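You operate a simulated robot arm through the tools that you are given. There is no shell and no other tool.

The job below is to be done with a simulated robot arm. You get a single attempt, and the scene is never put back.

TASK
Switch the arm isolator off and padlock it, then move the blue plug to the white socket.

The check looks at the end state, three seconds after you hand in, the way a careful person would. Anything else that was tipped, shoved, dropped, spilled or broken makes it a failure.

THE ROBOT
A 7-joint arm with a two-finger parallel gripper on a trunk, on a base that drives. Base frame: it is fixed to the floor where the robot stands at the start and does not move with it; the origin is under the middle of the robot, x ahead of it, y to its left, z up. Units: mm, rad, N and s.
Its first joint turns from -2.897 to 2.897 rad. Places, roughly: arm hasp [3800, 1200, 800]; arm isolator [3700, 1200, 900]; black cap [3250, 1500, 750]; blue padlock [3750, 1000, 750]; blue plug [3500, 1250, 750]; blue socket [3400, 1300, 800]; padlock rest [3900, 1100, 800]; white socket [3500, 1300, 800]. Payload 4.4 kg.
The TCP is the grasp point between the finger pads, 23 mm short of the fingertips. In the tool frame z runs along the fingers and y along their closing line. Largest opening 94 mm; finger width 38, thickness 10; the body of the gripper, 54 by 96 mm, starts 39 mm behind the TCP.
Orientation is that of the tool frame in the base frame, as a unit quaternion [x, y, z, w]. With the fingers straight down and closing along the base's y, the tool's x points along the base's -x, its y along +y and its z along -z.

THE INTERFACE
- The arm moves only by the tool arm_command. Its argument "steps" is a list of rows, each a list of 7 numbers: the shift along the tool's x, y, z in mm, then the turn, a rotation vector about the tool's x, y, z in rad, then the opening, from 0 (shut) to 1 (fully open). In form: [[dx, dy, dz, ax, ay, az, hand], ...]. A call has 1 to 20 rows; each row shifts and turns the commanded pose from where the row before left it, along the tool's axes as they then stand. Each row takes 0.2 s and may step no farther than 50 mm and 0.15 rad from the row before; otherwise, or with a gripper value out of range, the whole call is refused. A pose out of reach is approached as far as the arm can. The call stops where the force on the tool passes 40 N (or 10 N more than at its start, if that is more) or the arm is blocked; 0.2 s more then pass. The fingers move at their own pace (about 108 mm/s each) and stop on an object; they squeeze with about 43 N. The grip force told is the motor's: it shows also when the fingers shut on nothing. Time passes only in rows, and 0.2 s behind the last, so rows that do not move let the fingers close. The reply holds the time, the measured pose of the TCP, the force on the tool along the base axes, the opening and the grip force, in the units named above and with some noise, with the torque about the TCP (base axes, N m) and any sound that the robot's microphone picked up.
- Cameras (640 x 400 px; columns grow to the right, rows downward): "scene" is now at [185.7, 216.4, 1471]; the picture's right is [-0.21, -0.98, 0.00], its down [-0.55, 0.12, -0.83] and it looks along [0.81, -0.18, -0.56] (base axes); focal length 296 px, centre (320, 200). "wrist" rides on the gripper at [86, 16, -74] in the tool frame; the picture's right is [-0.18, 0.98, 0.00], its down [-0.58, -0.11, -0.81] and it looks along [-0.79, -0.15, 0.59] (tool axes); focal length 243 px, centre (320, 200). There is no depth. A picture from a camera that has moved, and an enlarged one, comes with that camera's place and axes in the base frame and with its lens.
- grab_frame(camera): a new picture of that camera. No time passes.
- roll_base(legs): drives the robot by 1 to 6 legs, each [ahead, left, turn to the left] in mm, mm and rad, along the robot's own axes; the way and the turn of a leg run together, so that a leg with both is an arc; at most 1500 mm and 3.142 rad a leg. The arm and the cameras ride along, it lands a little off, and it stops where it bumps. It gives what a move gives.
- head_to(pan, tilt): turns the head with the scene camera to pan (to the left, within 2.094 rad either way) and tilt (down, from -0.506 to 1.204), counted from straight ahead of the robot. It gives what a move gives.
- close_up(camera, box): a new picture of the part [left, top, right, bottom] of that camera's present view, enlarged. No time passes.
- close_job(): hands the job in; it is judged then, once.

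Places have to be worked out from the pictures, the camera data and where the tool is seen. Open the gripper and draw the arm clear of the work before you hand the job in, unless the task says otherwise.

The tools are called after ">>>" as name(argument=value, ...) on one line, values as JSON. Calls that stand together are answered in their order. arm_command: Moves the arm, as the interface text tells. Its arguments: {"type":"object","properties":{"steps":{"type":"array"}},"required":["steps"]} The other tools are called the same way: roll_base (legs) drives the base; head_to (pan, tilt) turns the head that bears the scene camera; grab_frame (camera) takes a picture; close_up (camera, box) takes an enlarged picture of a part of a camera's view; close_job () hands the job in.

At the start:

```text
time_s: 0.0
ee_pos: [615.7, -154.4, 1144.2]
orientation: [0.0, 1.0, 0.0, 0.001]
ft_force: [0.7, -0.8, 0.2]
ft_torque: [-0.03, 0.01, 0.0]
width: 93.8
gripper_force: 0.1
robot x, y, heading: [-1.9, -0.6, 0.0]
head pan, tilt: [-0.215, 0.595]
```

scene: 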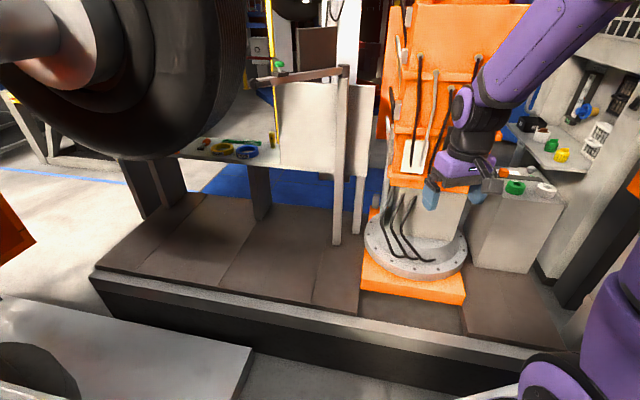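
wrist: 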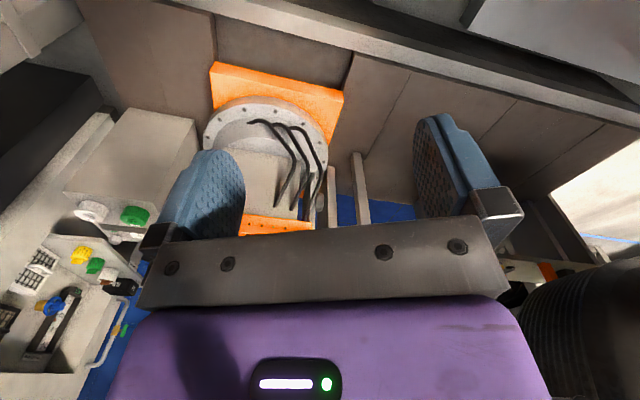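

The work lies around [3500, 1250], roughly 3.7 m from the robot, so I look around with the head first to find the isolator and a clear way.

>>> head_to(pan=0.34, tilt=0.3)

```text
time_s: 1.0
ee_pos: [615.8, -154.5, 1142.1]
orientation: [0.0, 1.0, -0.001, 0.0]
ft_force: [-0.4, 0.6, 0.3]
ft_torque: [-0.01, -0.02, 0.0]
width: 94.1
gripper_force: 0.1
robot x, y, heading: [2.9, -2.0, 0.002]
head pan, tilt: [0.34, 0.3]
```

The head has turned toward the work area; I take a scene picture.

>>> grab_frame(camera="scene")

```text
taken
camera scene: at [187.2, 266.5, 1498.0], right [0.33, -0.94, 0.0], down [-0.28, -0.1, -0.96], along [0.9, 0.32, -0.3], focal length 296 px, centre (320, 200)
```

scene: 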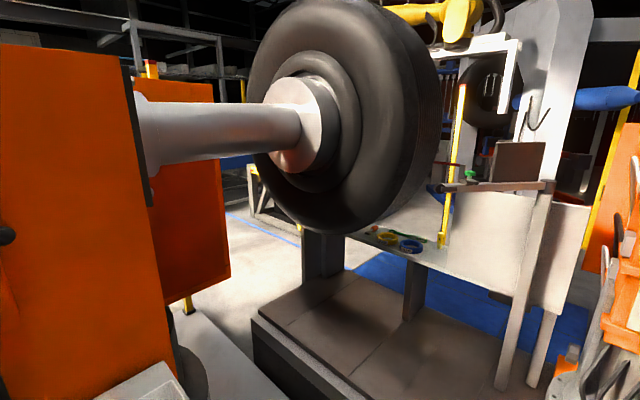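

The big tyre machine and a low platform stand between me and the work; I scan more directions to find a driving route.

>>> head_to(pan=1.2, tilt=0.4)

>>> grab_frame(camera="scene")

>>> head_to(pan=2.05, tilt=0.4)

>>> grab_frame(camera="scene")

>>> head_to(pan=-0.6, tilt=0.4)

>>> grab_frame(camera="scene")

>>> head_to(pan=-1.5, tilt=0.4)

>>> grab_frame(camera="scene")

```text
time_s: 2.1
ee_pos: [615.4, -154.1, 1142.0]
orientation: [0.0, 1.0, 0.0, -0.001]
ft_force: [0.0, 0.4, 0.5]
ft_torque: [0.02, 0.01, 0.0]
width: 94.1
gripper_force: 0.0
robot x, y, heading: [3.4, -3.1, -0.004]
head pan, tilt: [1.201, 0.4]
```

```text
taken
camera scene: at [132.8, 321.7, 1488.8], right [0.93, -0.36, 0.0], down [-0.14, -0.36, -0.92], along [0.33, 0.86, -0.39], focal length 296 px, centre (320, 200)
```

scene: 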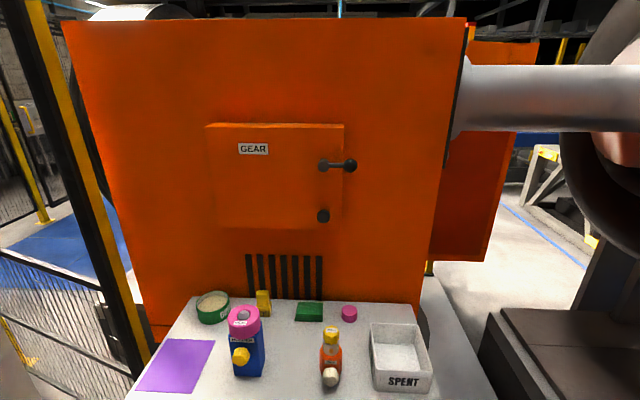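

```text
time_s: 3.3
ee_pos: [614.6, -154.1, 1143.3]
orientation: [0.001, 1.0, 0.001, 0.0]
ft_force: [-0.8, 0.2, -0.6]
ft_torque: [0.0, 0.01, -0.02]
width: 94.1
gripper_force: 0.1
robot x, y, heading: [-1.1, 0.2, -0.002]
head pan, tilt: [2.051, 0.4]
```

```text
taken
camera scene: at [56.5, 317.6, 1488.7], right [0.89, 0.46, 0.0], down [0.18, -0.35, -0.92], along [-0.42, 0.82, -0.39], focal length 296 px, centre (320, 200)
```

scene: 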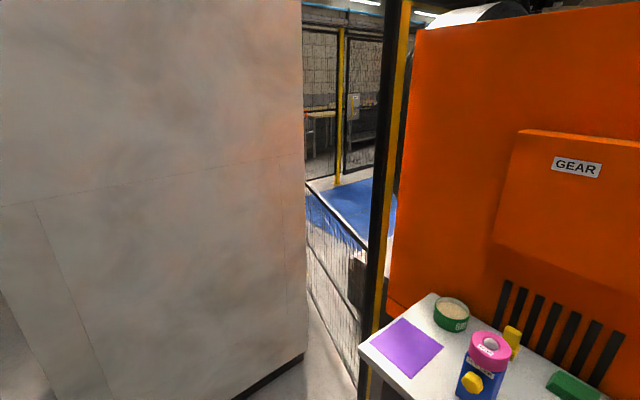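

```text
time_s: 5.7
ee_pos: [616.6, -154.3, 1142.9]
orientation: [0.0, 1.0, 0.0, 0.0]
ft_force: [-0.8, 0.2, -0.1]
ft_torque: [0.02, 0.03, -0.04]
width: 93.9
gripper_force: 0.1
robot x, y, heading: [-1.2, -1.2, 0.0]
head pan, tilt: [-0.6, 0.4]
```

```text
taken
camera scene: at [175.7, 183.1, 1488.7], right [-0.56, -0.83, 0.0], down [-0.32, 0.22, -0.92], along [0.76, -0.52, -0.39], focal length 296 px, centre (320, 200)
```

scene: 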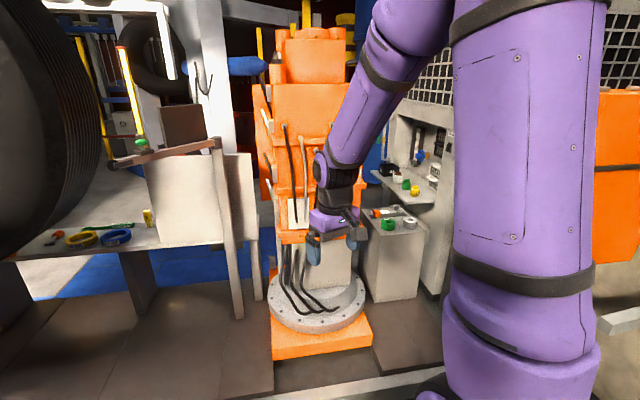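

```text
time_s: 6.9
ee_pos: [615.7, -155.9, 1142.2]
orientation: [-0.001, 1.0, 0.0, 0.0]
ft_force: [0.6, -1.3, 0.3]
ft_torque: [0.01, -0.02, -0.02]
width: 93.9
gripper_force: 0.1
robot x, y, heading: [-1.9, -2.5, 0.005]
head pan, tilt: [-1.499, 0.4]
```

```text
taken
camera scene: at [105.9, 143.0, 1488.7], right [-1.0, -0.07, 0.0], down [-0.03, 0.39, -0.92], along [0.07, -0.92, -0.39], focal length 296 px, centre (320, 200)
```

scene: 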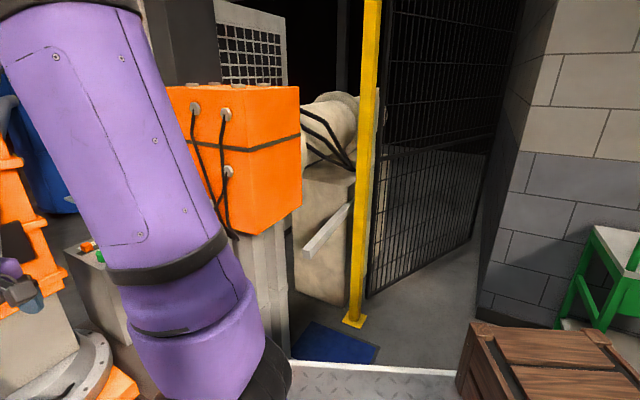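

The robot seems hemmed in; I look down at the floor close around the base in several directions to find the gaps.

>>> head_to(pan=0.0, tilt=1.0)

>>> grab_frame(camera="scene")

>>> head_to(pan=0.8, tilt=0.8)

>>> grab_frame(camera="scene")

>>> head_to(pan=2.09, tilt=1.0)

>>> grab_frame(camera="scene")

>>> head_to(pan=-1.2, tilt=0.9)

>>> grab_frame(camera="scene")

>>> head_to(pan=-2.09, tilt=0.6)

>>> grab_frame(camera="scene")

```text
time_s: 8.5
ee_pos: [616.2, -155.0, 1142.1]
orientation: [0.0, 1.0, 0.0, 0.0]
ft_force: [-0.4, -0.2, 0.3]
ft_torque: [0.02, 0.0, -0.01]
width: 94.0
gripper_force: 0.2
robot x, y, heading: [-0.2, -1.9, -0.002]
head pan, tilt: [0.0, 1.0]
```

```text
taken
camera scene: at [168.9, 235.3, 1438.5], right [0.0, -1.0, 0.0], down [-0.84, 0.0, -0.54], along [0.54, 0.0, -0.84], focal length 296 px, centre (320, 200)
```

scene: 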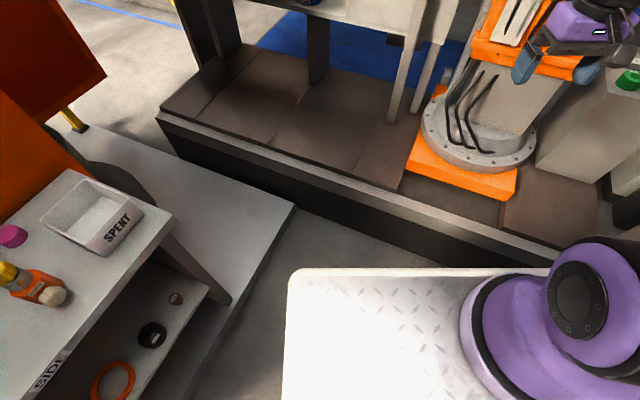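

```text
time_s: 9.6
ee_pos: [616.2, -155.7, 1144.3]
orientation: [0.0, 1.0, 0.0, 0.001]
ft_force: [-0.7, 1.2, -0.8]
ft_torque: [0.0, -0.03, 0.02]
width: 94.2
gripper_force: 0.1
robot x, y, heading: [0.4, -0.3, -0.002]
head pan, tilt: [0.799, 0.799]
```

```text
taken
camera scene: at [155.5, 293.1, 1453.6], right [0.72, -0.7, 0.0], down [-0.5, -0.51, -0.7], along [0.49, 0.5, -0.72], focal length 296 px, centre (320, 200)
```

scene: 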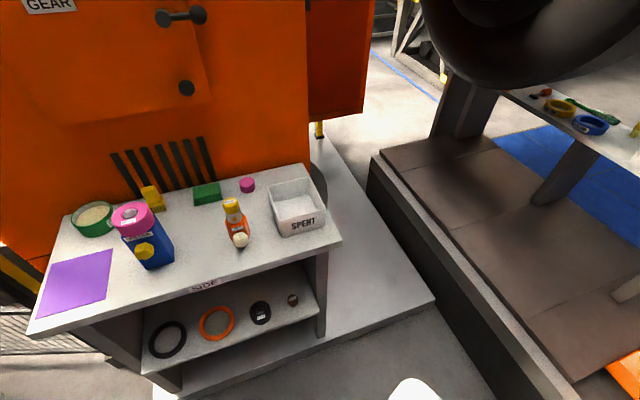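

```text
time_s: 11.1
ee_pos: [615.9, -154.1, 1142.7]
orientation: [-0.001, 1.0, 0.0, 0.0]
ft_force: [-0.4, -0.7, 1.2]
ft_torque: [0.01, 0.0, 0.02]
width: 94.2
gripper_force: 0.2
robot x, y, heading: [2.7, -3.4, 0.004]
head pan, tilt: [2.089, 1.0]
```

```text
taken
camera scene: at [64.7, 295.9, 1438.5], right [0.87, 0.49, 0.0], down [0.42, -0.73, -0.54], along [-0.27, 0.47, -0.84], focal length 296 px, centre (320, 200)
```

scene: 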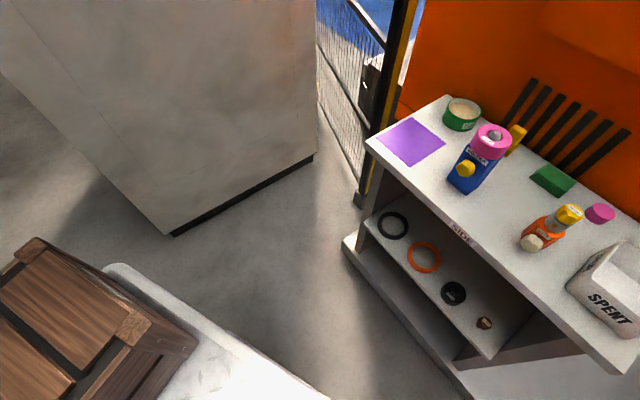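

```text
time_s: 13.9
ee_pos: [616.3, -154.7, 1143.0]
orientation: [0.0, 1.0, 0.0, 0.0]
ft_force: [0.0, -0.3, 0.3]
ft_torque: [-0.01, -0.01, 0.02]
width: 94.2
gripper_force: 0.0
robot x, y, heading: [-0.9, -1.8, -0.0]
head pan, tilt: [-1.201, 0.901]
```

```text
taken
camera scene: at [126.5, 165.0, 1445.7], right [-0.93, -0.36, 0.0], down [-0.28, 0.73, -0.62], along [0.22, -0.58, -0.78], focal length 296 px, centre (320, 200)
```

scene: 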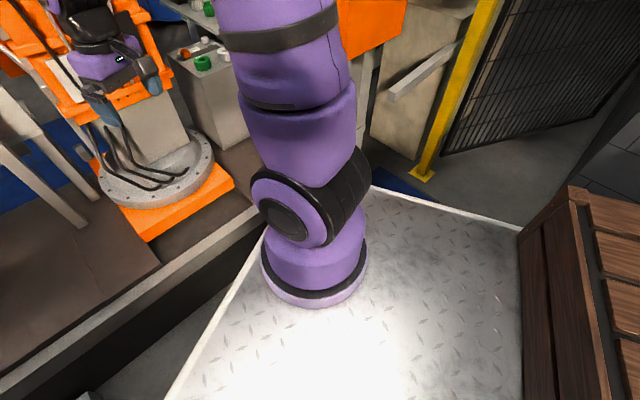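

```text
time_s: 15.1
ee_pos: [615.4, -154.2, 1142.1]
orientation: [0.0, 1.0, 0.0, 0.0]
ft_force: [0.6, -0.3, 0.4]
ft_torque: [-0.04, -0.01, 0.02]
width: 94.2
gripper_force: 0.0
robot x, y, heading: [0.0, 0.7, 0.003]
head pan, tilt: [-2.089, 0.6]
```

```text
taken
camera scene: at [55.5, 158.6, 1470.5], right [-0.87, 0.49, 0.0], down [0.28, 0.49, -0.82], along [-0.41, -0.72, -0.57], focal length 296 px, centre (320, 200)
```

scene: 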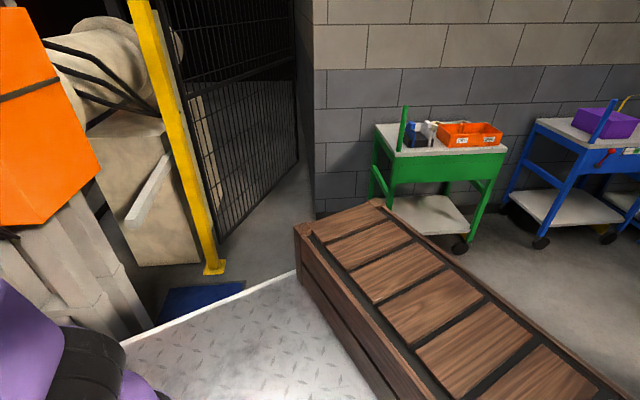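

The way ahead is closed off by the slab and the low platform, so the route must go round. I look more level to the rear left, rear right and ahead-right.

>>> head_to(pan=-2.09, tilt=0.15)

>>> grab_frame(camera="scene")

>>> head_to(pan=2.09, tilt=0.5)

>>> grab_frame(camera="scene")

>>> close_up(camera="scene", box=[280, 0, 440, 200])

```text
time_s: 15.9
ee_pos: [615.9, -155.0, 1143.0]
orientation: [0.0, 1.0, 0.001, -0.001]
ft_force: [-0.5, -0.1, 0.3]
ft_torque: [0.04, 0.0, -0.02]
width: 94.0
gripper_force: 0.1
robot x, y, heading: [-0.9, 1.6, 0.002]
head pan, tilt: [-2.089, 0.15]
```

```text
taken
camera scene: at [53.3, 154.8, 1511.9], right [-0.87, 0.5, 0.0], down [0.07, 0.13, -0.99], along [-0.49, -0.86, -0.15], focal length 296 px, centre (320, 200)
```

scene: 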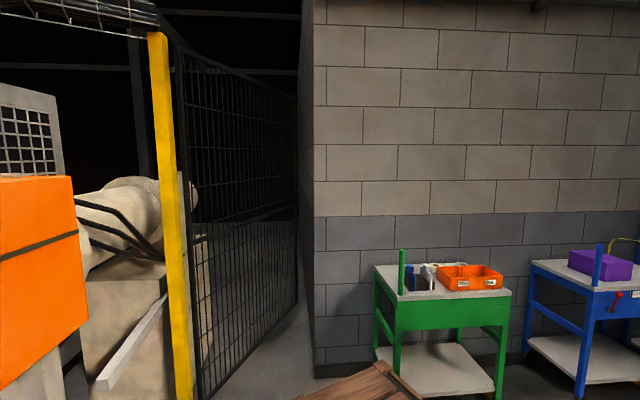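

```text
time_s: 19.3
ee_pos: [615.4, -154.4, 1142.5]
orientation: [0.001, 1.0, 0.0, 0.0]
ft_force: [-0.8, -0.1, -0.5]
ft_torque: [0.02, -0.01, -0.03]
width: 93.9
gripper_force: 0.0
robot x, y, heading: [0.2, -0.8, 0.002]
head pan, tilt: [2.089, 0.499]
```

```text
taken
camera scene: at [54.2, 314.4, 1479.6], right [0.87, 0.5, 0.0], down [0.24, -0.42, -0.88], along [-0.43, 0.76, -0.48], focal length 296 px, centre (320, 200)
```

scene: 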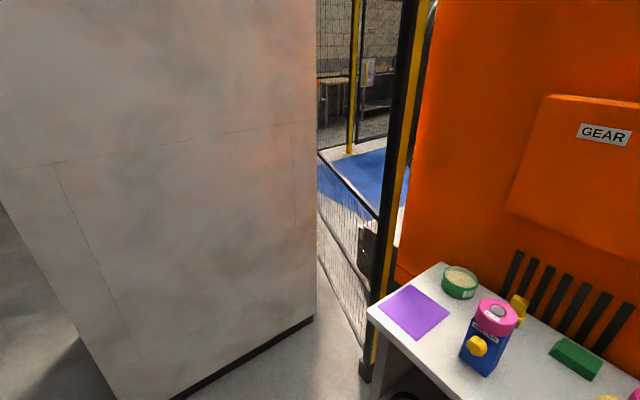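

```text
2.00 times, centred on (360, 100) of scene
camera zoom: at [54.2, 314.4, 1479.6], right [0.87, 0.5, 0.0], down [0.24, -0.42, -0.88], along [-0.43, 0.76, -0.48], focal length 591 px, centre (240, 400)
```

zoom: 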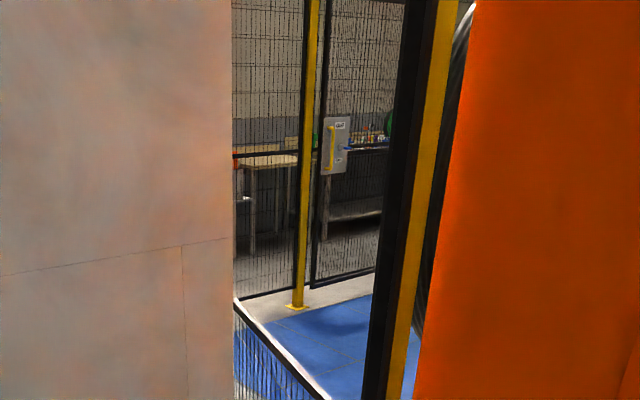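

The routes left (fence) and right (gate/post) look closed, but the rear between the cabinet and the brick wall looks open. I turn the robot in place to the left to view the rear area.

>>> roll_base(legs=[[0, 0, 1.35]])

>>> head_to(pan=1.35, tilt=0.25)

>>> grab_frame(camera="scene")

>>> head_to(pan=2.05, tilt=0.25)

>>> grab_frame(camera="scene")

```text
time_s: 23.1
ee_pos: [277.2, 570.9, 1142.4]
orientation: [-0.631, 0.776, 0.0, 0.001]
ft_force: [0.6, -0.2, 0.5]
ft_torque: [-0.01, -0.02, 0.0]
width: 94.0
gripper_force: 0.0
robot x, y, heading: [4.8, -2.9, 1.365]
head pan, tilt: [2.089, 0.499]
```

```text
time_s: 24.2
ee_pos: [275.3, 570.9, 1142.1]
orientation: [-0.631, 0.776, 0.001, 0.0]
ft_force: [0.5, 0.0, 0.7]
ft_torque: [0.01, 0.04, 0.01]
width: 94.0
gripper_force: 0.0
robot x, y, heading: [-3.8, -0.2, 1.363]
head pan, tilt: [1.349, 0.25]
```

```text
taken
camera scene: at [-295.8, 184.7, 1502.7], right [0.41, 0.91, 0.0], down [0.23, -0.1, -0.97], along [-0.88, 0.4, -0.25], focal length 296 px, centre (320, 200)
```

scene: 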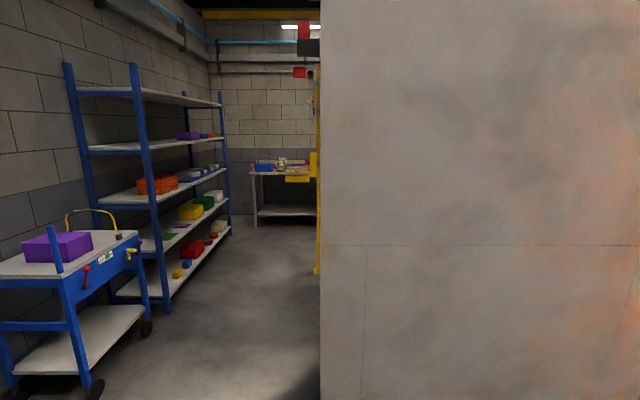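

```text
time_s: 25.3
ee_pos: [276.2, 571.9, 1142.7]
orientation: [-0.631, 0.776, 0.0, 0.0]
ft_force: [0.0, -0.6, -0.5]
ft_torque: [-0.01, 0.03, 0.03]
width: 94.0
gripper_force: 0.0
robot x, y, heading: [-0.6, -1.5, 1.366]
head pan, tilt: [2.051, 0.25]
```

```text
taken
camera scene: at [-300.6, 120.8, 1502.7], right [-0.27, 0.96, 0.0], down [0.24, 0.07, -0.97], along [-0.93, -0.26, -0.25], focal length 296 px, centre (320, 200)
```

scene: 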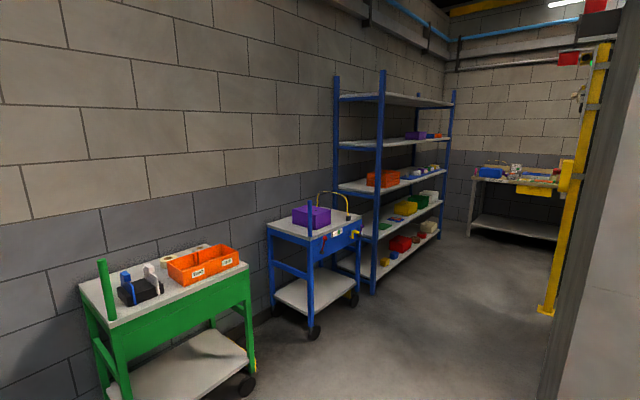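

The corridor along the brick wall (running at about heading 155°) is open and about 1.2 m wide, with a fence post at its end and possibly a gate beyond. I turn along it, shift away from the cabinet, and drive 1.5 m.

>>> roll_base(legs=[[0, 0, 1.34], [0, 560, 0], [1500, 0, 0]])

>>> head_to(pan=0.0, tilt=0.25)

>>> grab_frame(camera="scene")

>>> head_to(pan=-1.0, tilt=0.25)

>>> grab_frame(camera="scene")

```text
time_s: 38.5
ee_pos: [-2024.9, 598.7, 1142.7]
orientation: [0.971, -0.239, 0.0, -0.001]
ft_force: [0.4, -0.2, -0.2]
ft_torque: [-0.01, 0.03, 0.01]
width: 94.1
gripper_force: 0.1
robot x, y, heading: [-1552.3, 178.2, 2.662]
head pan, tilt: [2.051, 0.25]
```

```text
time_s: 40.5
ee_pos: [-2025.2, 598.0, 1141.6]
orientation: [0.971, -0.239, -0.001, 0.0]
ft_force: [-0.2, -0.1, 0.0]
ft_torque: [0.02, 0.02, 0.01]
width: 93.9
gripper_force: 0.0
robot x, y, heading: [-1546.6, 176.3, 2.664]
head pan, tilt: [0.0, 0.25]
```

```text
taken
camera scene: at [-1831.4, 58.5, 1502.7], right [0.46, 0.89, 0.0], down [0.22, -0.11, -0.97], along [-0.86, 0.45, -0.25], focal length 296 px, centre (320, 200)
```

scene: 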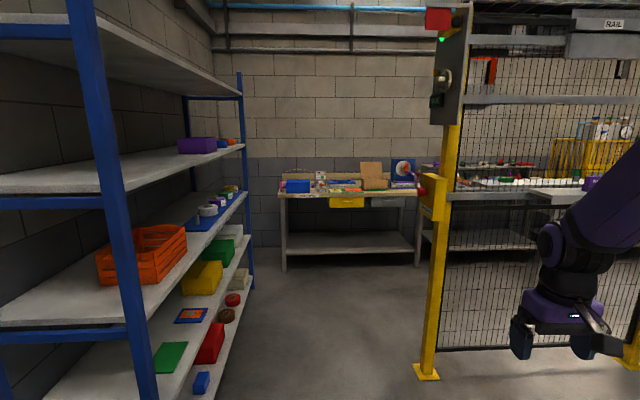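

```text
time_s: 41.8
ee_pos: [-2023.5, 598.6, 1143.7]
orientation: [0.971, -0.238, 0.0, 0.0]
ft_force: [0.2, -0.2, -0.5]
ft_torque: [0.02, -0.02, 0.01]
width: 94.2
gripper_force: 0.0
robot x, y, heading: [-1551.3, 175.2, 2.666]
head pan, tilt: [-1.0, 0.25]
```

```text
taken
camera scene: at [-1757.0, 108.3, 1502.7], right [1.0, 0.09, 0.0], down [0.02, -0.25, -0.97], along [-0.09, 0.96, -0.25], focal length 296 px, centre (320, 200)
```

scene: 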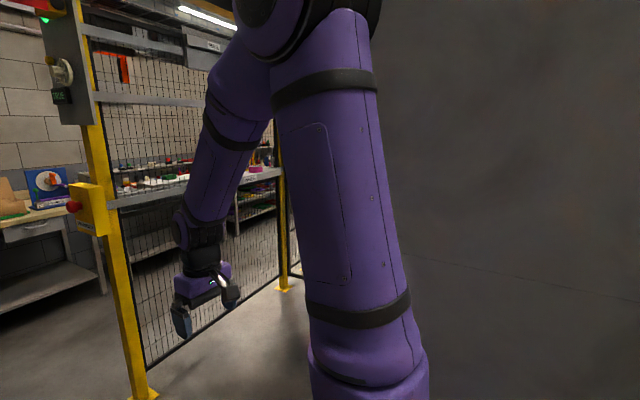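

The corridor seems to continue to the right behind the cabinet, inside the fence. I drive 850 mm more and look around that corner.

>>> roll_base(legs=[[850, 0, 0]])

>>> head_to(pan=-1.3, tilt=0.3)

>>> grab_frame(camera="scene")

>>> head_to(pan=-0.7, tilt=0.4)

>>> grab_frame(camera="scene")

>>> head_to(pan=-1.9, tilt=0.4)

>>> grab_frame(camera="scene")

```text
time_s: 46.3
ee_pos: [-2778.1, 988.8, 1142.2]
orientation: [0.971, -0.237, 0.0, 0.0]
ft_force: [0.1, -0.9, 0.7]
ft_torque: [0.03, -0.01, 0.05]
width: 94.2
gripper_force: 0.1
robot x, y, heading: [-2302.0, 571.6, 2.67]
head pan, tilt: [-1.0, 0.25]
```

```text
time_s: 47.1
ee_pos: [-2777.6, 989.3, 1143.2]
orientation: [0.971, -0.237, 0.0, 0.0]
ft_force: [-1.1, 0.4, -0.4]
ft_torque: [0.01, 0.0, 0.01]
width: 93.6
gripper_force: 0.0
robot x, y, heading: [-2305.1, 567.4, 2.663]
head pan, tilt: [-1.3, 0.3]
```

```text
taken
camera scene: at [-2481.5, 498.0, 1498.0], right [0.98, -0.21, 0.0], down [-0.06, -0.29, -0.96], along [0.2, 0.93, -0.3], focal length 296 px, centre (320, 200)
```

scene: 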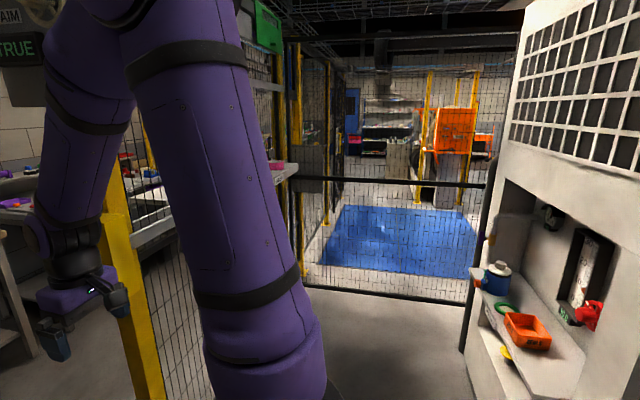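

```text
time_s: 48.1
ee_pos: [-2777.0, 989.5, 1143.0]
orientation: [0.971, -0.238, 0.0, -0.001]
ft_force: [0.6, 0.5, 0.3]
ft_torque: [0.0, -0.02, 0.01]
width: 93.9
gripper_force: 0.1
robot x, y, heading: [-2301.2, 569.9, 2.665]
head pan, tilt: [-0.7, 0.4]
```

```text
taken
camera scene: at [-2536.1, 492.3, 1488.7], right [0.92, 0.38, 0.0], down [0.15, -0.36, -0.92], along [-0.35, 0.85, -0.39], focal length 296 px, centre (320, 200)
```

scene: 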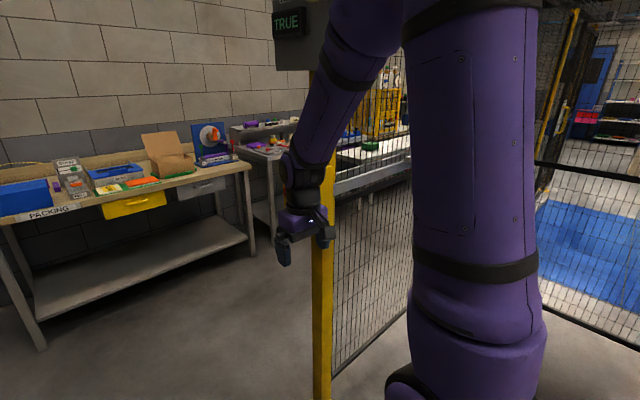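

```text
time_s: 49.5
ee_pos: [-2779.0, 989.4, 1143.2]
orientation: [0.971, -0.237, 0.0, 0.0]
ft_force: [-0.8, 0.3, -0.5]
ft_torque: [0.0, 0.02, -0.02]
width: 94.1
gripper_force: 0.0
robot x, y, heading: [-2298.4, 568.9, 2.664]
head pan, tilt: [-1.901, 0.4]
```

```text
taken
camera scene: at [-2433.8, 470.7, 1488.7], right [0.69, -0.72, 0.0], down [-0.28, -0.27, -0.92], along [0.67, 0.64, -0.39], focal length 296 px, centre (320, 200)
```

scene: 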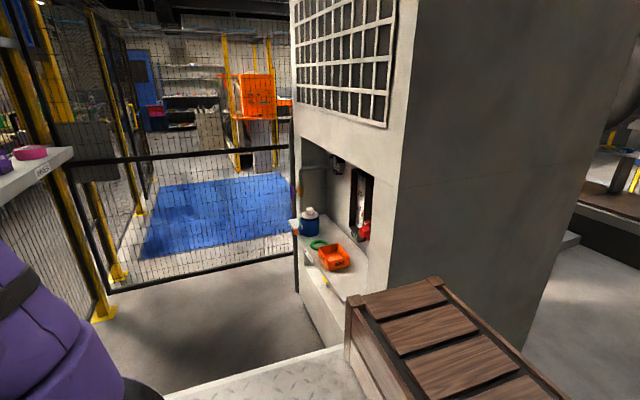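

The spot behind the cabinet is a dead-end nook closed by fence, but there is a 1.3 m passage outside the fence along the packing bench. I drive on past the yellow post and look down that passage.

>>> roll_base(legs=[[1440, 30, 0]])

>>> head_to(pan=-1.5, tilt=0.4)

>>> grab_frame(camera="scene")

>>> head_to(pan=-0.8, tilt=0.4)

>>> grab_frame(camera="scene")

```text
time_s: 56.6
ee_pos: [-4069.3, 1601.4, 1142.3]
orientation: [0.973, -0.23, 0.0, 0.0]
ft_force: [0.2, 0.4, -0.7]
ft_torque: [-0.01, -0.02, 0.0]
width: 93.9
gripper_force: 0.2
robot x, y, heading: [-3591.7, 1189.4, 2.678]
head pan, tilt: [-1.901, 0.4]
```

```text
time_s: 57.5
ee_pos: [-4070.0, 1601.0, 1142.5]
orientation: [0.973, -0.229, 0.0, 0.0]
ft_force: [-0.3, -0.2, -0.5]
ft_torque: [0.01, 0.0, 0.0]
width: 94.0
gripper_force: 0.2
robot x, y, heading: [-3591.1, 1186.9, 2.679]
head pan, tilt: [-1.499, 0.4]
```

```text
taken
camera scene: at [-3747.4, 1108.4, 1488.7], right [0.92, -0.38, 0.0], down [-0.15, -0.36, -0.92], along [0.35, 0.85, -0.39], focal length 296 px, centre (320, 200)
```

scene: 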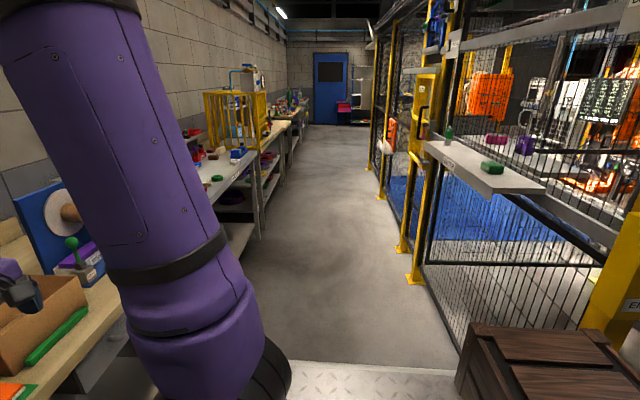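

```text
time_s: 58.5
ee_pos: [-4070.3, 1600.1, 1142.8]
orientation: [0.973, -0.229, 0.0, 0.0]
ft_force: [0.6, -0.3, -1.1]
ft_torque: [-0.02, 0.0, -0.03]
width: 94.0
gripper_force: 0.1
robot x, y, heading: [-3586.6, 1186.0, 2.679]
head pan, tilt: [-0.799, 0.4]
```

```text
taken
camera scene: at [-3810.8, 1111.0, 1488.7], right [0.95, 0.3, 0.0], down [0.12, -0.37, -0.92], along [-0.28, 0.88, -0.39], focal length 296 px, centre (320, 200)
```

scene: 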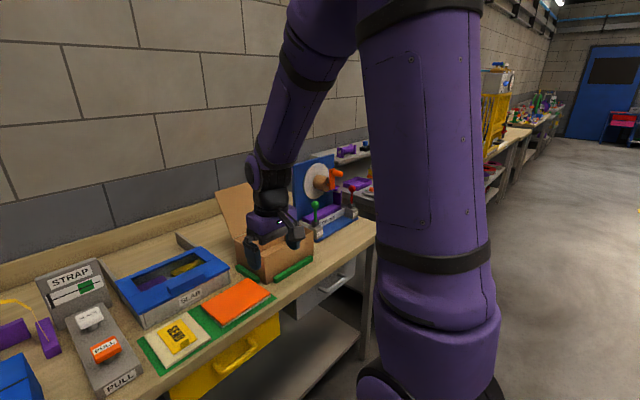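

The long passage runs between the benches and the fence toward a blue door. I turn right to face along it and drive up the middle.

>>> roll_base(legs=[[0, 0, -1.527], [1200, 80, 0]])

>>> head_to(pan=0.0, tilt=0.3)

>>> grab_frame(camera="scene")

>>> head_to(pan=-0.9, tilt=0.3)

>>> grab_frame(camera="scene")

```text
time_s: 68.3
ee_pos: [-2869.4, 2861.4, 1142.2]
orientation: [-0.569, 0.822, 0.0, 0.0]
ft_force: [0.2, 0.0, 0.5]
ft_torque: [0.01, -0.01, 0.02]
width: 93.9
gripper_force: 0.1
robot x, y, heading: [-3229.5, 2338.8, 1.211]
head pan, tilt: [-0.799, 0.4]
```

```text
time_s: 69.4
ee_pos: [-2868.8, 2861.4, 1143.5]
orientation: [-0.569, 0.822, 0.0, 0.0]
ft_force: [-0.6, 0.4, 1.0]
ft_torque: [0.01, -0.02, -0.03]
width: 94.0
gripper_force: 0.0
robot x, y, heading: [-3233.4, 2341.9, 1.21]
head pan, tilt: [0.0, 0.3]
```

```text
taken
camera scene: at [-3383.6, 2603.6, 1498.0], right [0.94, -0.35, 0.0], down [-0.1, -0.28, -0.96], along [0.34, 0.89, -0.3], focal length 296 px, centre (320, 200)
```

scene: 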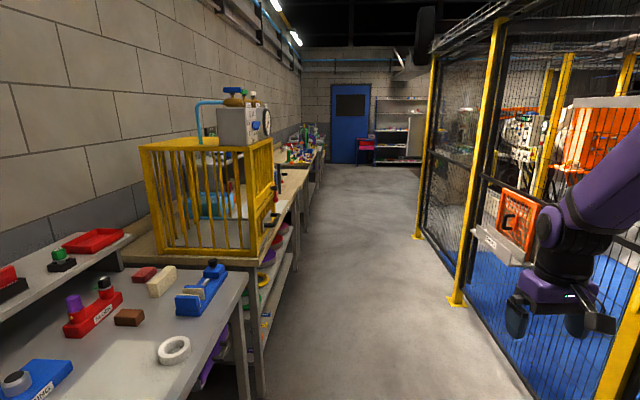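

```text
time_s: 70.6
ee_pos: [-2869.8, 2861.1, 1142.5]
orientation: [-0.57, 0.822, 0.0, -0.001]
ft_force: [-0.1, 0.2, 0.3]
ft_torque: [0.0, -0.01, 0.03]
width: 93.9
gripper_force: 0.0
robot x, y, heading: [-3231.3, 2337.3, 1.215]
head pan, tilt: [-0.901, 0.3]
```

```text
taken
camera scene: at [-3327.6, 2544.8, 1498.0], right [0.31, -0.95, 0.0], down [-0.28, -0.09, -0.96], along [0.91, 0.29, -0.3], focal length 296 px, centre (320, 200)
```

scene: 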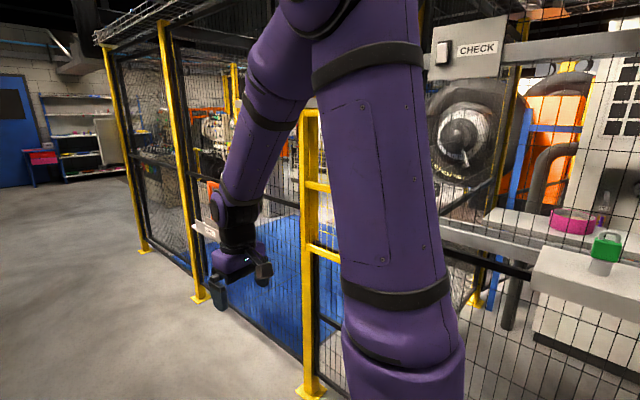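

The corridor is clear and the fence ends at a corner post near [-1120, 5250], beyond which the area opens to the right. I correct my heading and drive 3 m along.

>>> roll_base(legs=[[0, 0, -0.055], [1500, 20, 0], [1400, 0, 0]])

>>> head_to(pan=-0.4, tilt=0.3)

>>> grab_frame(camera="scene")

>>> head_to(pan=-1.3, tilt=0.3)

>>> grab_frame(camera="scene")

```text
refused: leg 2 is longer than a leg can be; nothing moved
```

```text
time_s: 71.5
ee_pos: [-2869.3, 2861.2, 1143.0]
orientation: [-0.57, 0.822, -0.001, 0.0]
ft_force: [-0.3, 0.3, 0.3]
ft_torque: [-0.05, -0.03, 0.01]
width: 94.0
gripper_force: 0.0
robot x, y, heading: [-3227.4, 2335.4, 1.21]
head pan, tilt: [-0.4, 0.3]
```

```text
taken
camera scene: at [-3352.2, 2583.9, 1498.0], right [0.72, -0.69, 0.0], down [-0.2, -0.21, -0.96], along [0.66, 0.69, -0.3], focal length 296 px, centre (320, 200)
```

scene: 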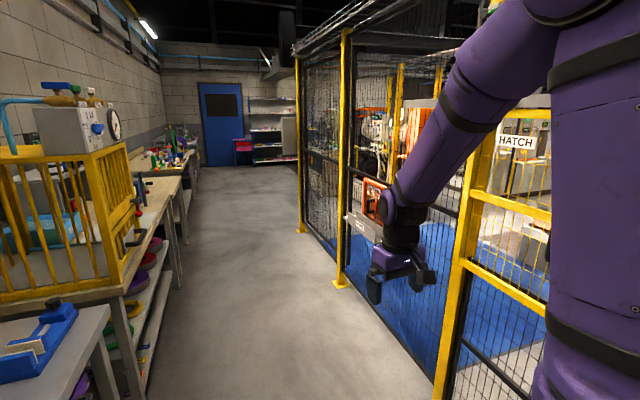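

```text
time_s: 72.7
ee_pos: [-2869.1, 2861.1, 1143.0]
orientation: [-0.569, 0.822, 0.0, 0.0]
ft_force: [-0.2, 0.0, 0.5]
ft_torque: [-0.03, 0.0, 0.0]
width: 93.9
gripper_force: 0.1
robot x, y, heading: [-3231.3, 2343.1, 1.208]
head pan, tilt: [-1.3, 0.3]
```

```text
taken
camera scene: at [-3323.5, 2508.0, 1498.0], right [-0.09, -1.0, 0.0], down [-0.29, 0.03, -0.96], along [0.95, -0.08, -0.3], focal length 296 px, centre (320, 200)
```

scene: 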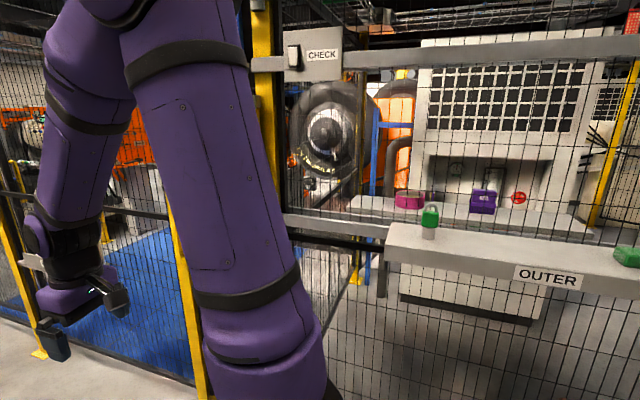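

The first leg was refused only because it slightly exceeded 1500 mm; the corridor ahead is clear, so I drive with shorter legs.

>>> roll_base(legs=[[0, 0, -0.055], [1450, 20, 0], [1400, 0, 0]])

>>> head_to(pan=-0.4, tilt=0.3)

>>> grab_frame(camera="scene")

>>> head_to(pan=-1.3, tilt=0.3)

>>> grab_frame(camera="scene")

```text
time_s: 87.0
ee_pos: [-1636.7, 5444.6, 1142.3]
orientation: [-0.54, 0.842, 0.0, -0.001]
ft_force: [0.2, -0.1, 0.4]
ft_torque: [0.0, -0.02, -0.01]
width: 94.2
gripper_force: 0.1
robot x, y, heading: [-2033.3, 4948.3, 1.139]
head pan, tilt: [-1.3, 0.3]
```

```text
time_s: 88.2
ee_pos: [-1636.6, 5445.8, 1141.3]
orientation: [-0.54, 0.842, 0.0, 0.0]
ft_force: [0.6, 0.0, 0.6]
ft_torque: [0.01, 0.02, 0.02]
width: 93.9
gripper_force: 0.0
robot x, y, heading: [-2032.9, 4949.7, 1.145]
head pan, tilt: [-0.4, 0.3]
```

```text
taken
camera scene: at [-2137.4, 5201.7, 1498.0], right [0.68, -0.74, 0.0], down [-0.22, -0.2, -0.96], along [0.7, 0.65, -0.3], focal length 296 px, centre (320, 200)
```

scene: 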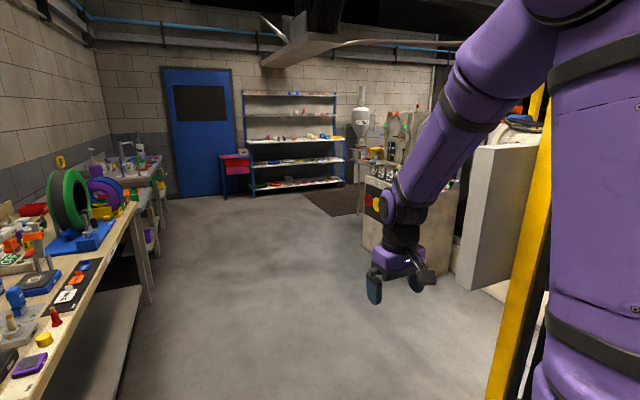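

```text
time_s: 89.4
ee_pos: [-1636.3, 5444.5, 1142.9]
orientation: [-0.54, 0.842, 0.0, 0.0]
ft_force: [0.1, 0.8, -0.1]
ft_torque: [-0.01, 0.02, -0.01]
width: 93.7
gripper_force: 0.1
robot x, y, heading: [-2036.4, 4949.6, 1.138]
head pan, tilt: [-1.3, 0.3]
```

```text
taken
camera scene: at [-2114.0, 5124.0, 1498.0], right [-0.16, -0.99, 0.0], down [-0.29, 0.05, -0.96], along [0.94, -0.15, -0.3], focal length 296 px, centre (320, 200)
```

scene: 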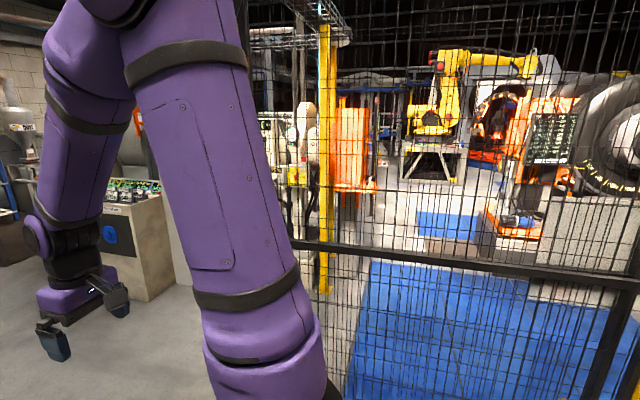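

The area past the fence corner needs a better look, so I advance 900 mm and look right again.

>>> roll_base(legs=[[900, 0, 0]])

>>> head_to(pan=-0.5, tilt=0.35)

>>> grab_frame(camera="scene")

>>> head_to(pan=-1.5, tilt=0.3)

>>> grab_frame(camera="scene")

```text
time_s: 94.2
ee_pos: [-1250.0, 6268.8, 1142.7]
orientation: [-0.537, 0.844, 0.0, 0.0]
ft_force: [-0.6, 0.2, -1.3]
ft_torque: [-0.03, 0.0, -0.02]
width: 94.0
gripper_force: 0.0
robot x, y, heading: [-1649.4, 5777.4, 1.14]
head pan, tilt: [-1.3, 0.3]
```

```text
time_s: 95.3
ee_pos: [-1251.0, 6268.9, 1143.0]
orientation: [-0.536, 0.844, 0.0, 0.001]
ft_force: [-0.1, -0.7, -0.6]
ft_torque: [0.02, -0.04, 0.02]
width: 93.9
gripper_force: 0.2
robot x, y, heading: [-1653.0, 5776.1, 1.132]
head pan, tilt: [-0.499, 0.351]
```

```text
taken
camera scene: at [-1747.2, 6022.2, 1493.3], right [0.59, -0.81, 0.0], down [-0.28, -0.2, -0.94], along [0.76, 0.56, -0.34], focal length 296 px, centre (320, 200)
```

scene: 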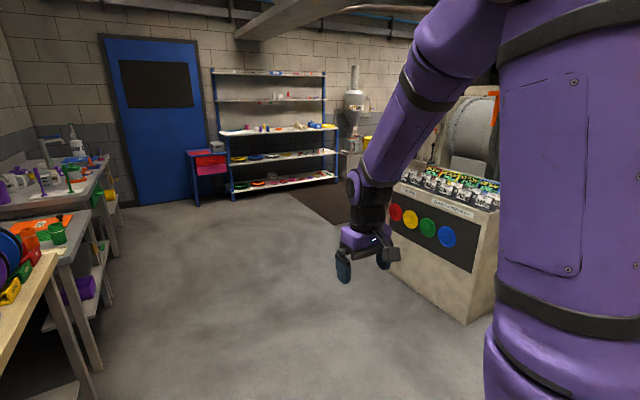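

```text
time_s: 96.6
ee_pos: [-1249.7, 6269.3, 1142.7]
orientation: [-0.537, 0.844, 0.0, 0.001]
ft_force: [0.2, -0.1, 0.4]
ft_torque: [-0.04, -0.01, 0.0]
width: 94.0
gripper_force: 0.1
robot x, y, heading: [-1652.1, 5778.4, 1.135]
head pan, tilt: [-1.499, 0.3]
```

```text
taken
camera scene: at [-1735.1, 5933.7, 1498.0], right [-0.36, -0.93, 0.0], down [-0.28, 0.11, -0.96], along [0.89, -0.34, -0.3], focal length 296 px, centre (320, 200)
```

scene: 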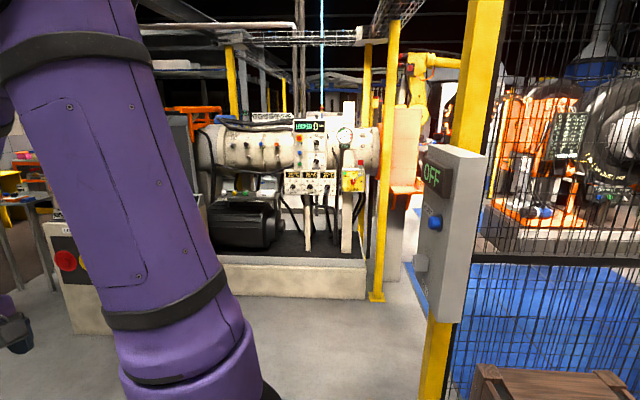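

There is an opening roughly 1.2 m wide between the post with the "OFF" panel and the next yellow post, leading into the cell. I move to the open spot, turn around to face it, and look.

>>> roll_base(legs=[[644, -600, 0], [0, 0, -1.57], [0, 0, -1.54]])

>>> head_to(pan=0.3, tilt=0.45)

>>> grab_frame(camera="scene")

```text
time_s: 108.7
ee_pos: [-1188.2, 5559.9, 1142.4]
orientation: [0.817, 0.577, 0.0, -0.001]
ft_force: [-0.3, -1.1, -1.0]
ft_torque: [-0.01, -0.03, 0.01]
width: 94.0
gripper_force: 0.1
robot x, y, heading: [-835.0, 6087.9, -1.919]
head pan, tilt: [-1.499, 0.3]
```

```text
time_s: 110.5
ee_pos: [-1187.4, 5560.4, 1142.8]
orientation: [0.817, 0.576, 0.0, 0.0]
ft_force: [-0.2, -0.1, -0.5]
ft_torque: [-0.01, 0.02, 0.04]
width: 94.0
gripper_force: 0.0
robot x, y, heading: [-835.1, 6087.7, -1.914]
head pan, tilt: [0.3, 0.45]
```

```text
taken
camera scene: at [-651.9, 5822.4, 1484.1], right [-1.0, 0.04, 0.0], down [0.02, 0.43, -0.9], along [-0.04, -0.9, -0.44], focal length 296 px, centre (320, 200)
```

scene: 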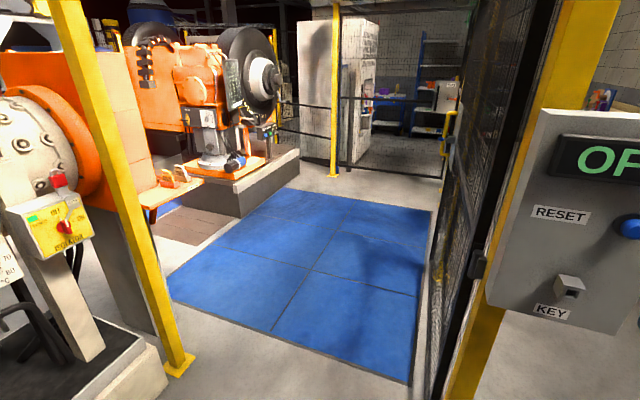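

The opening into the cell is clear: post 1 (with the OFF/RESET/KEY panel) at about [-1100, 5170] and post 2 at about [67, 4767]. I line up with its middle, giving the panel a wide berth, then look in.

>>> roll_base(legs=[[0, 0, -0.073], [-150, 0, 0], [0, 480, 0], [300, 250, 0]])

>>> head_to(pan=0.0, tilt=0.6)

>>> grab_frame(camera="scene")

>>> head_to(pan=0.6, tilt=0.3)

>>> grab_frame(camera="scene")

```text
time_s: 116.8
ee_pos: [-608.9, 5149.5, 1142.5]
orientation: [0.837, 0.547, 0.0, 0.001]
ft_force: [-0.5, -0.6, 0.7]
ft_torque: [0.02, 0.0, 0.01]
width: 94.0
gripper_force: 0.1
robot x, y, heading: [-221.1, 5654.2, -1.984]
head pan, tilt: [0.3, 0.45]
```

```text
time_s: 117.6
ee_pos: [-608.4, 5149.4, 1142.8]
orientation: [0.837, 0.547, 0.0, 0.0]
ft_force: [0.8, -0.6, 0.0]
ft_torque: [0.0, 0.0, 0.01]
width: 93.8
gripper_force: 0.1
robot x, y, heading: [-218.0, 5651.2, -1.979]
head pan, tilt: [0.0, 0.6]
```

```text
taken
camera scene: at [-80.4, 5385.5, 1470.5], right [-0.92, 0.4, 0.0], down [0.23, 0.52, -0.83], along [-0.33, -0.76, -0.56], focal length 296 px, centre (320, 200)
```

scene: 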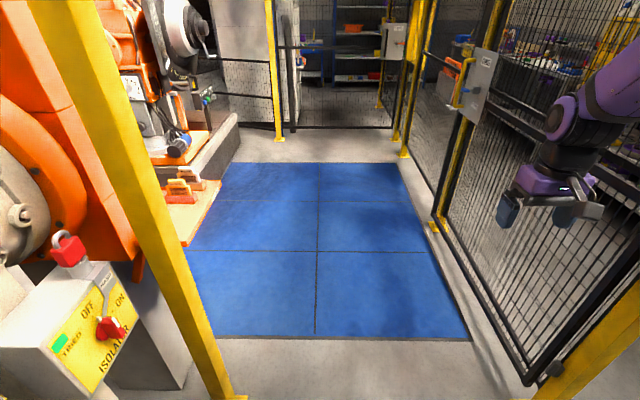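

```text
time_s: 118.6
ee_pos: [-607.5, 5148.9, 1142.9]
orientation: [0.837, 0.547, 0.0, 0.001]
ft_force: [0.3, -0.3, -0.1]
ft_torque: [0.05, 0.0, 0.02]
width: 94.2
gripper_force: 0.1
robot x, y, heading: [-222.2, 5649.8, -1.981]
head pan, tilt: [0.6, 0.3]
```

```text
taken
camera scene: at [-27.6, 5374.9, 1498.0], right [-0.98, -0.19, 0.0], down [-0.06, 0.29, -0.96], along [0.18, -0.94, -0.3], focal length 296 px, centre (320, 200)
```

scene: 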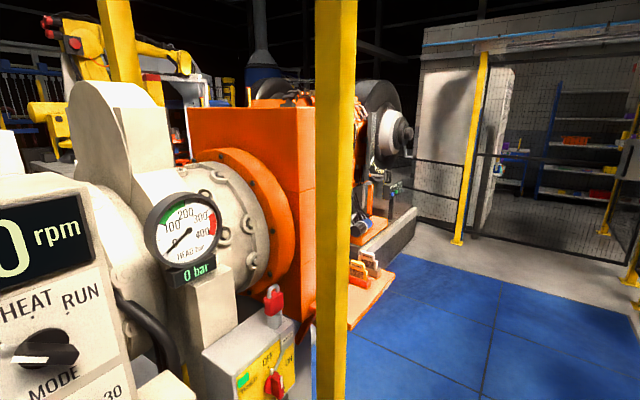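

Inside the posts there is a blue mat area with the extruder and the headstock on the left; I need to see whether there is a way through between them toward +x. I drive in 1.3 m and look left.

>>> roll_base(legs=[[1300, 0, 0]])

>>> head_to(pan=1.3, tilt=0.35)

>>> grab_frame(camera="scene")

>>> head_to(pan=0.5, tilt=0.35)

>>> grab_frame(camera="scene")

```text
time_s: 125.3
ee_pos: [-1155.8, 3940.4, 1142.3]
orientation: [0.841, 0.542, 0.0, -0.001]
ft_force: [0.1, -0.5, 1.0]
ft_torque: [-0.01, 0.02, -0.01]
width: 93.9
gripper_force: 0.0
robot x, y, heading: [-756.5, 4434.4, -1.996]
head pan, tilt: [0.6, 0.3]
```

```text
time_s: 126.4
ee_pos: [-1157.4, 3939.6, 1142.8]
orientation: [0.841, 0.542, 0.001, 0.0]
ft_force: [-0.4, -0.2, 0.2]
ft_torque: [0.0, 0.0, -0.01]
width: 94.2
gripper_force: 0.1
robot x, y, heading: [-762.6, 4436.5, -1.997]
head pan, tilt: [1.3, 0.351]
```

```text
taken
camera scene: at [-517.6, 4188.7, 1493.3], right [-0.64, -0.77, 0.0], down [-0.26, 0.22, -0.94], along [0.72, -0.6, -0.34], focal length 296 px, centre (320, 200)
```

scene: 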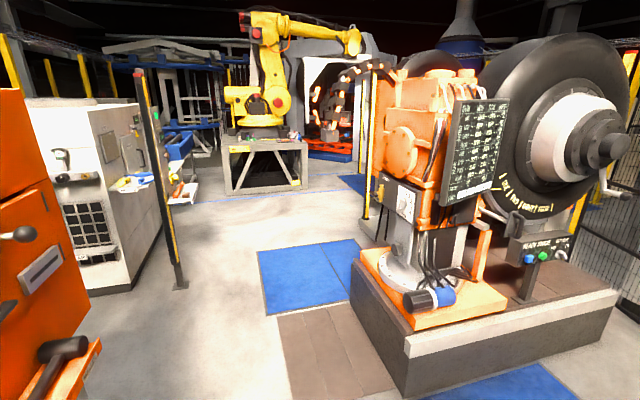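

```text
time_s: 127.5
ee_pos: [-1155.6, 3940.3, 1142.7]
orientation: [0.841, 0.542, 0.0, 0.0]
ft_force: [-0.6, -1.1, 1.0]
ft_torque: [0.02, -0.02, -0.01]
width: 93.7
gripper_force: 0.0
robot x, y, heading: [-765.2, 4436.2, -1.993]
head pan, tilt: [0.499, 0.351]
```

```text
taken
camera scene: at [-582.1, 4155.6, 1493.3], right [-1.0, -0.07, 0.0], down [-0.03, 0.34, -0.94], along [0.07, -0.94, -0.34], focal length 296 px, centre (320, 200)
```

scene: 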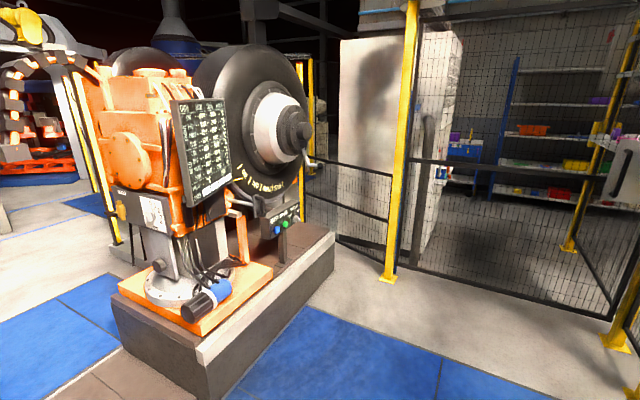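

A wide open floor leads to the yellow robot's stand, which is where the isolator and sockets should be. I zoom in on it.

>>> head_to(pan=1.3, tilt=0.2)

>>> close_up(camera="scene", box=[200, 80, 360, 260])

>>> close_up(camera="scene", box=[0, 80, 320, 280])

```text
time_s: 128.6
ee_pos: [-1155.8, 3939.4, 1142.4]
orientation: [0.841, 0.541, 0.0, -0.001]
ft_force: [-0.1, 0.1, -0.4]
ft_torque: [0.0, 0.03, 0.02]
width: 94.0
gripper_force: 0.1
robot x, y, heading: [-759.8, 4435.3, -1.998]
head pan, tilt: [1.3, 0.201]
```

```text
2.22 times, centred on (280, 170) of scene
camera zoom: at [-517.6, 4188.6, 1507.3], right [-0.64, -0.77, 0.0], down [-0.15, 0.13, -0.98], along [0.75, -0.63, -0.2], focal length 657 px, centre (409, 267)
```

zoom: 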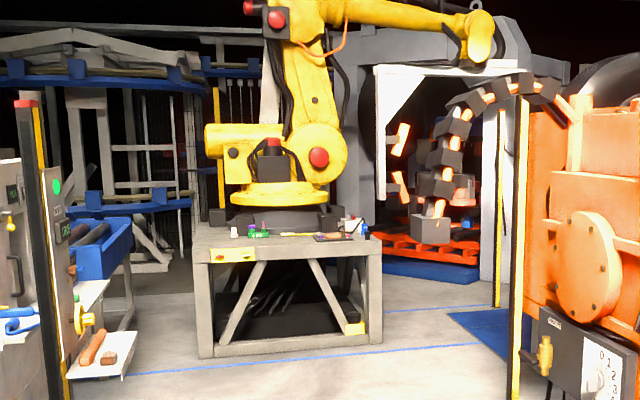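

```text
2.00 times, centred on (160, 180) of scene
camera zoom: at [-517.6, 4188.6, 1507.3], right [-0.64, -0.77, 0.0], down [-0.15, 0.13, -0.98], along [0.75, -0.63, -0.2], focal length 591 px, centre (640, 240)
```

zoom: 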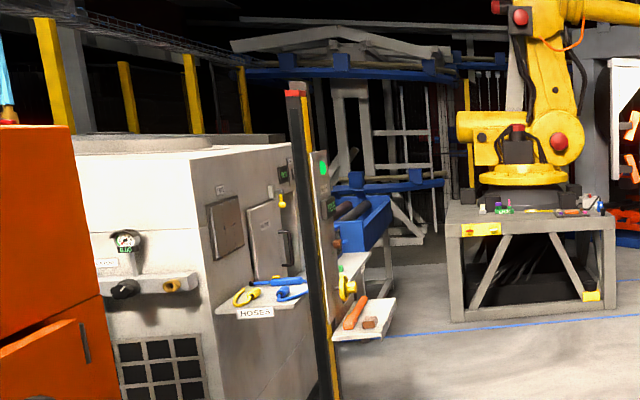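

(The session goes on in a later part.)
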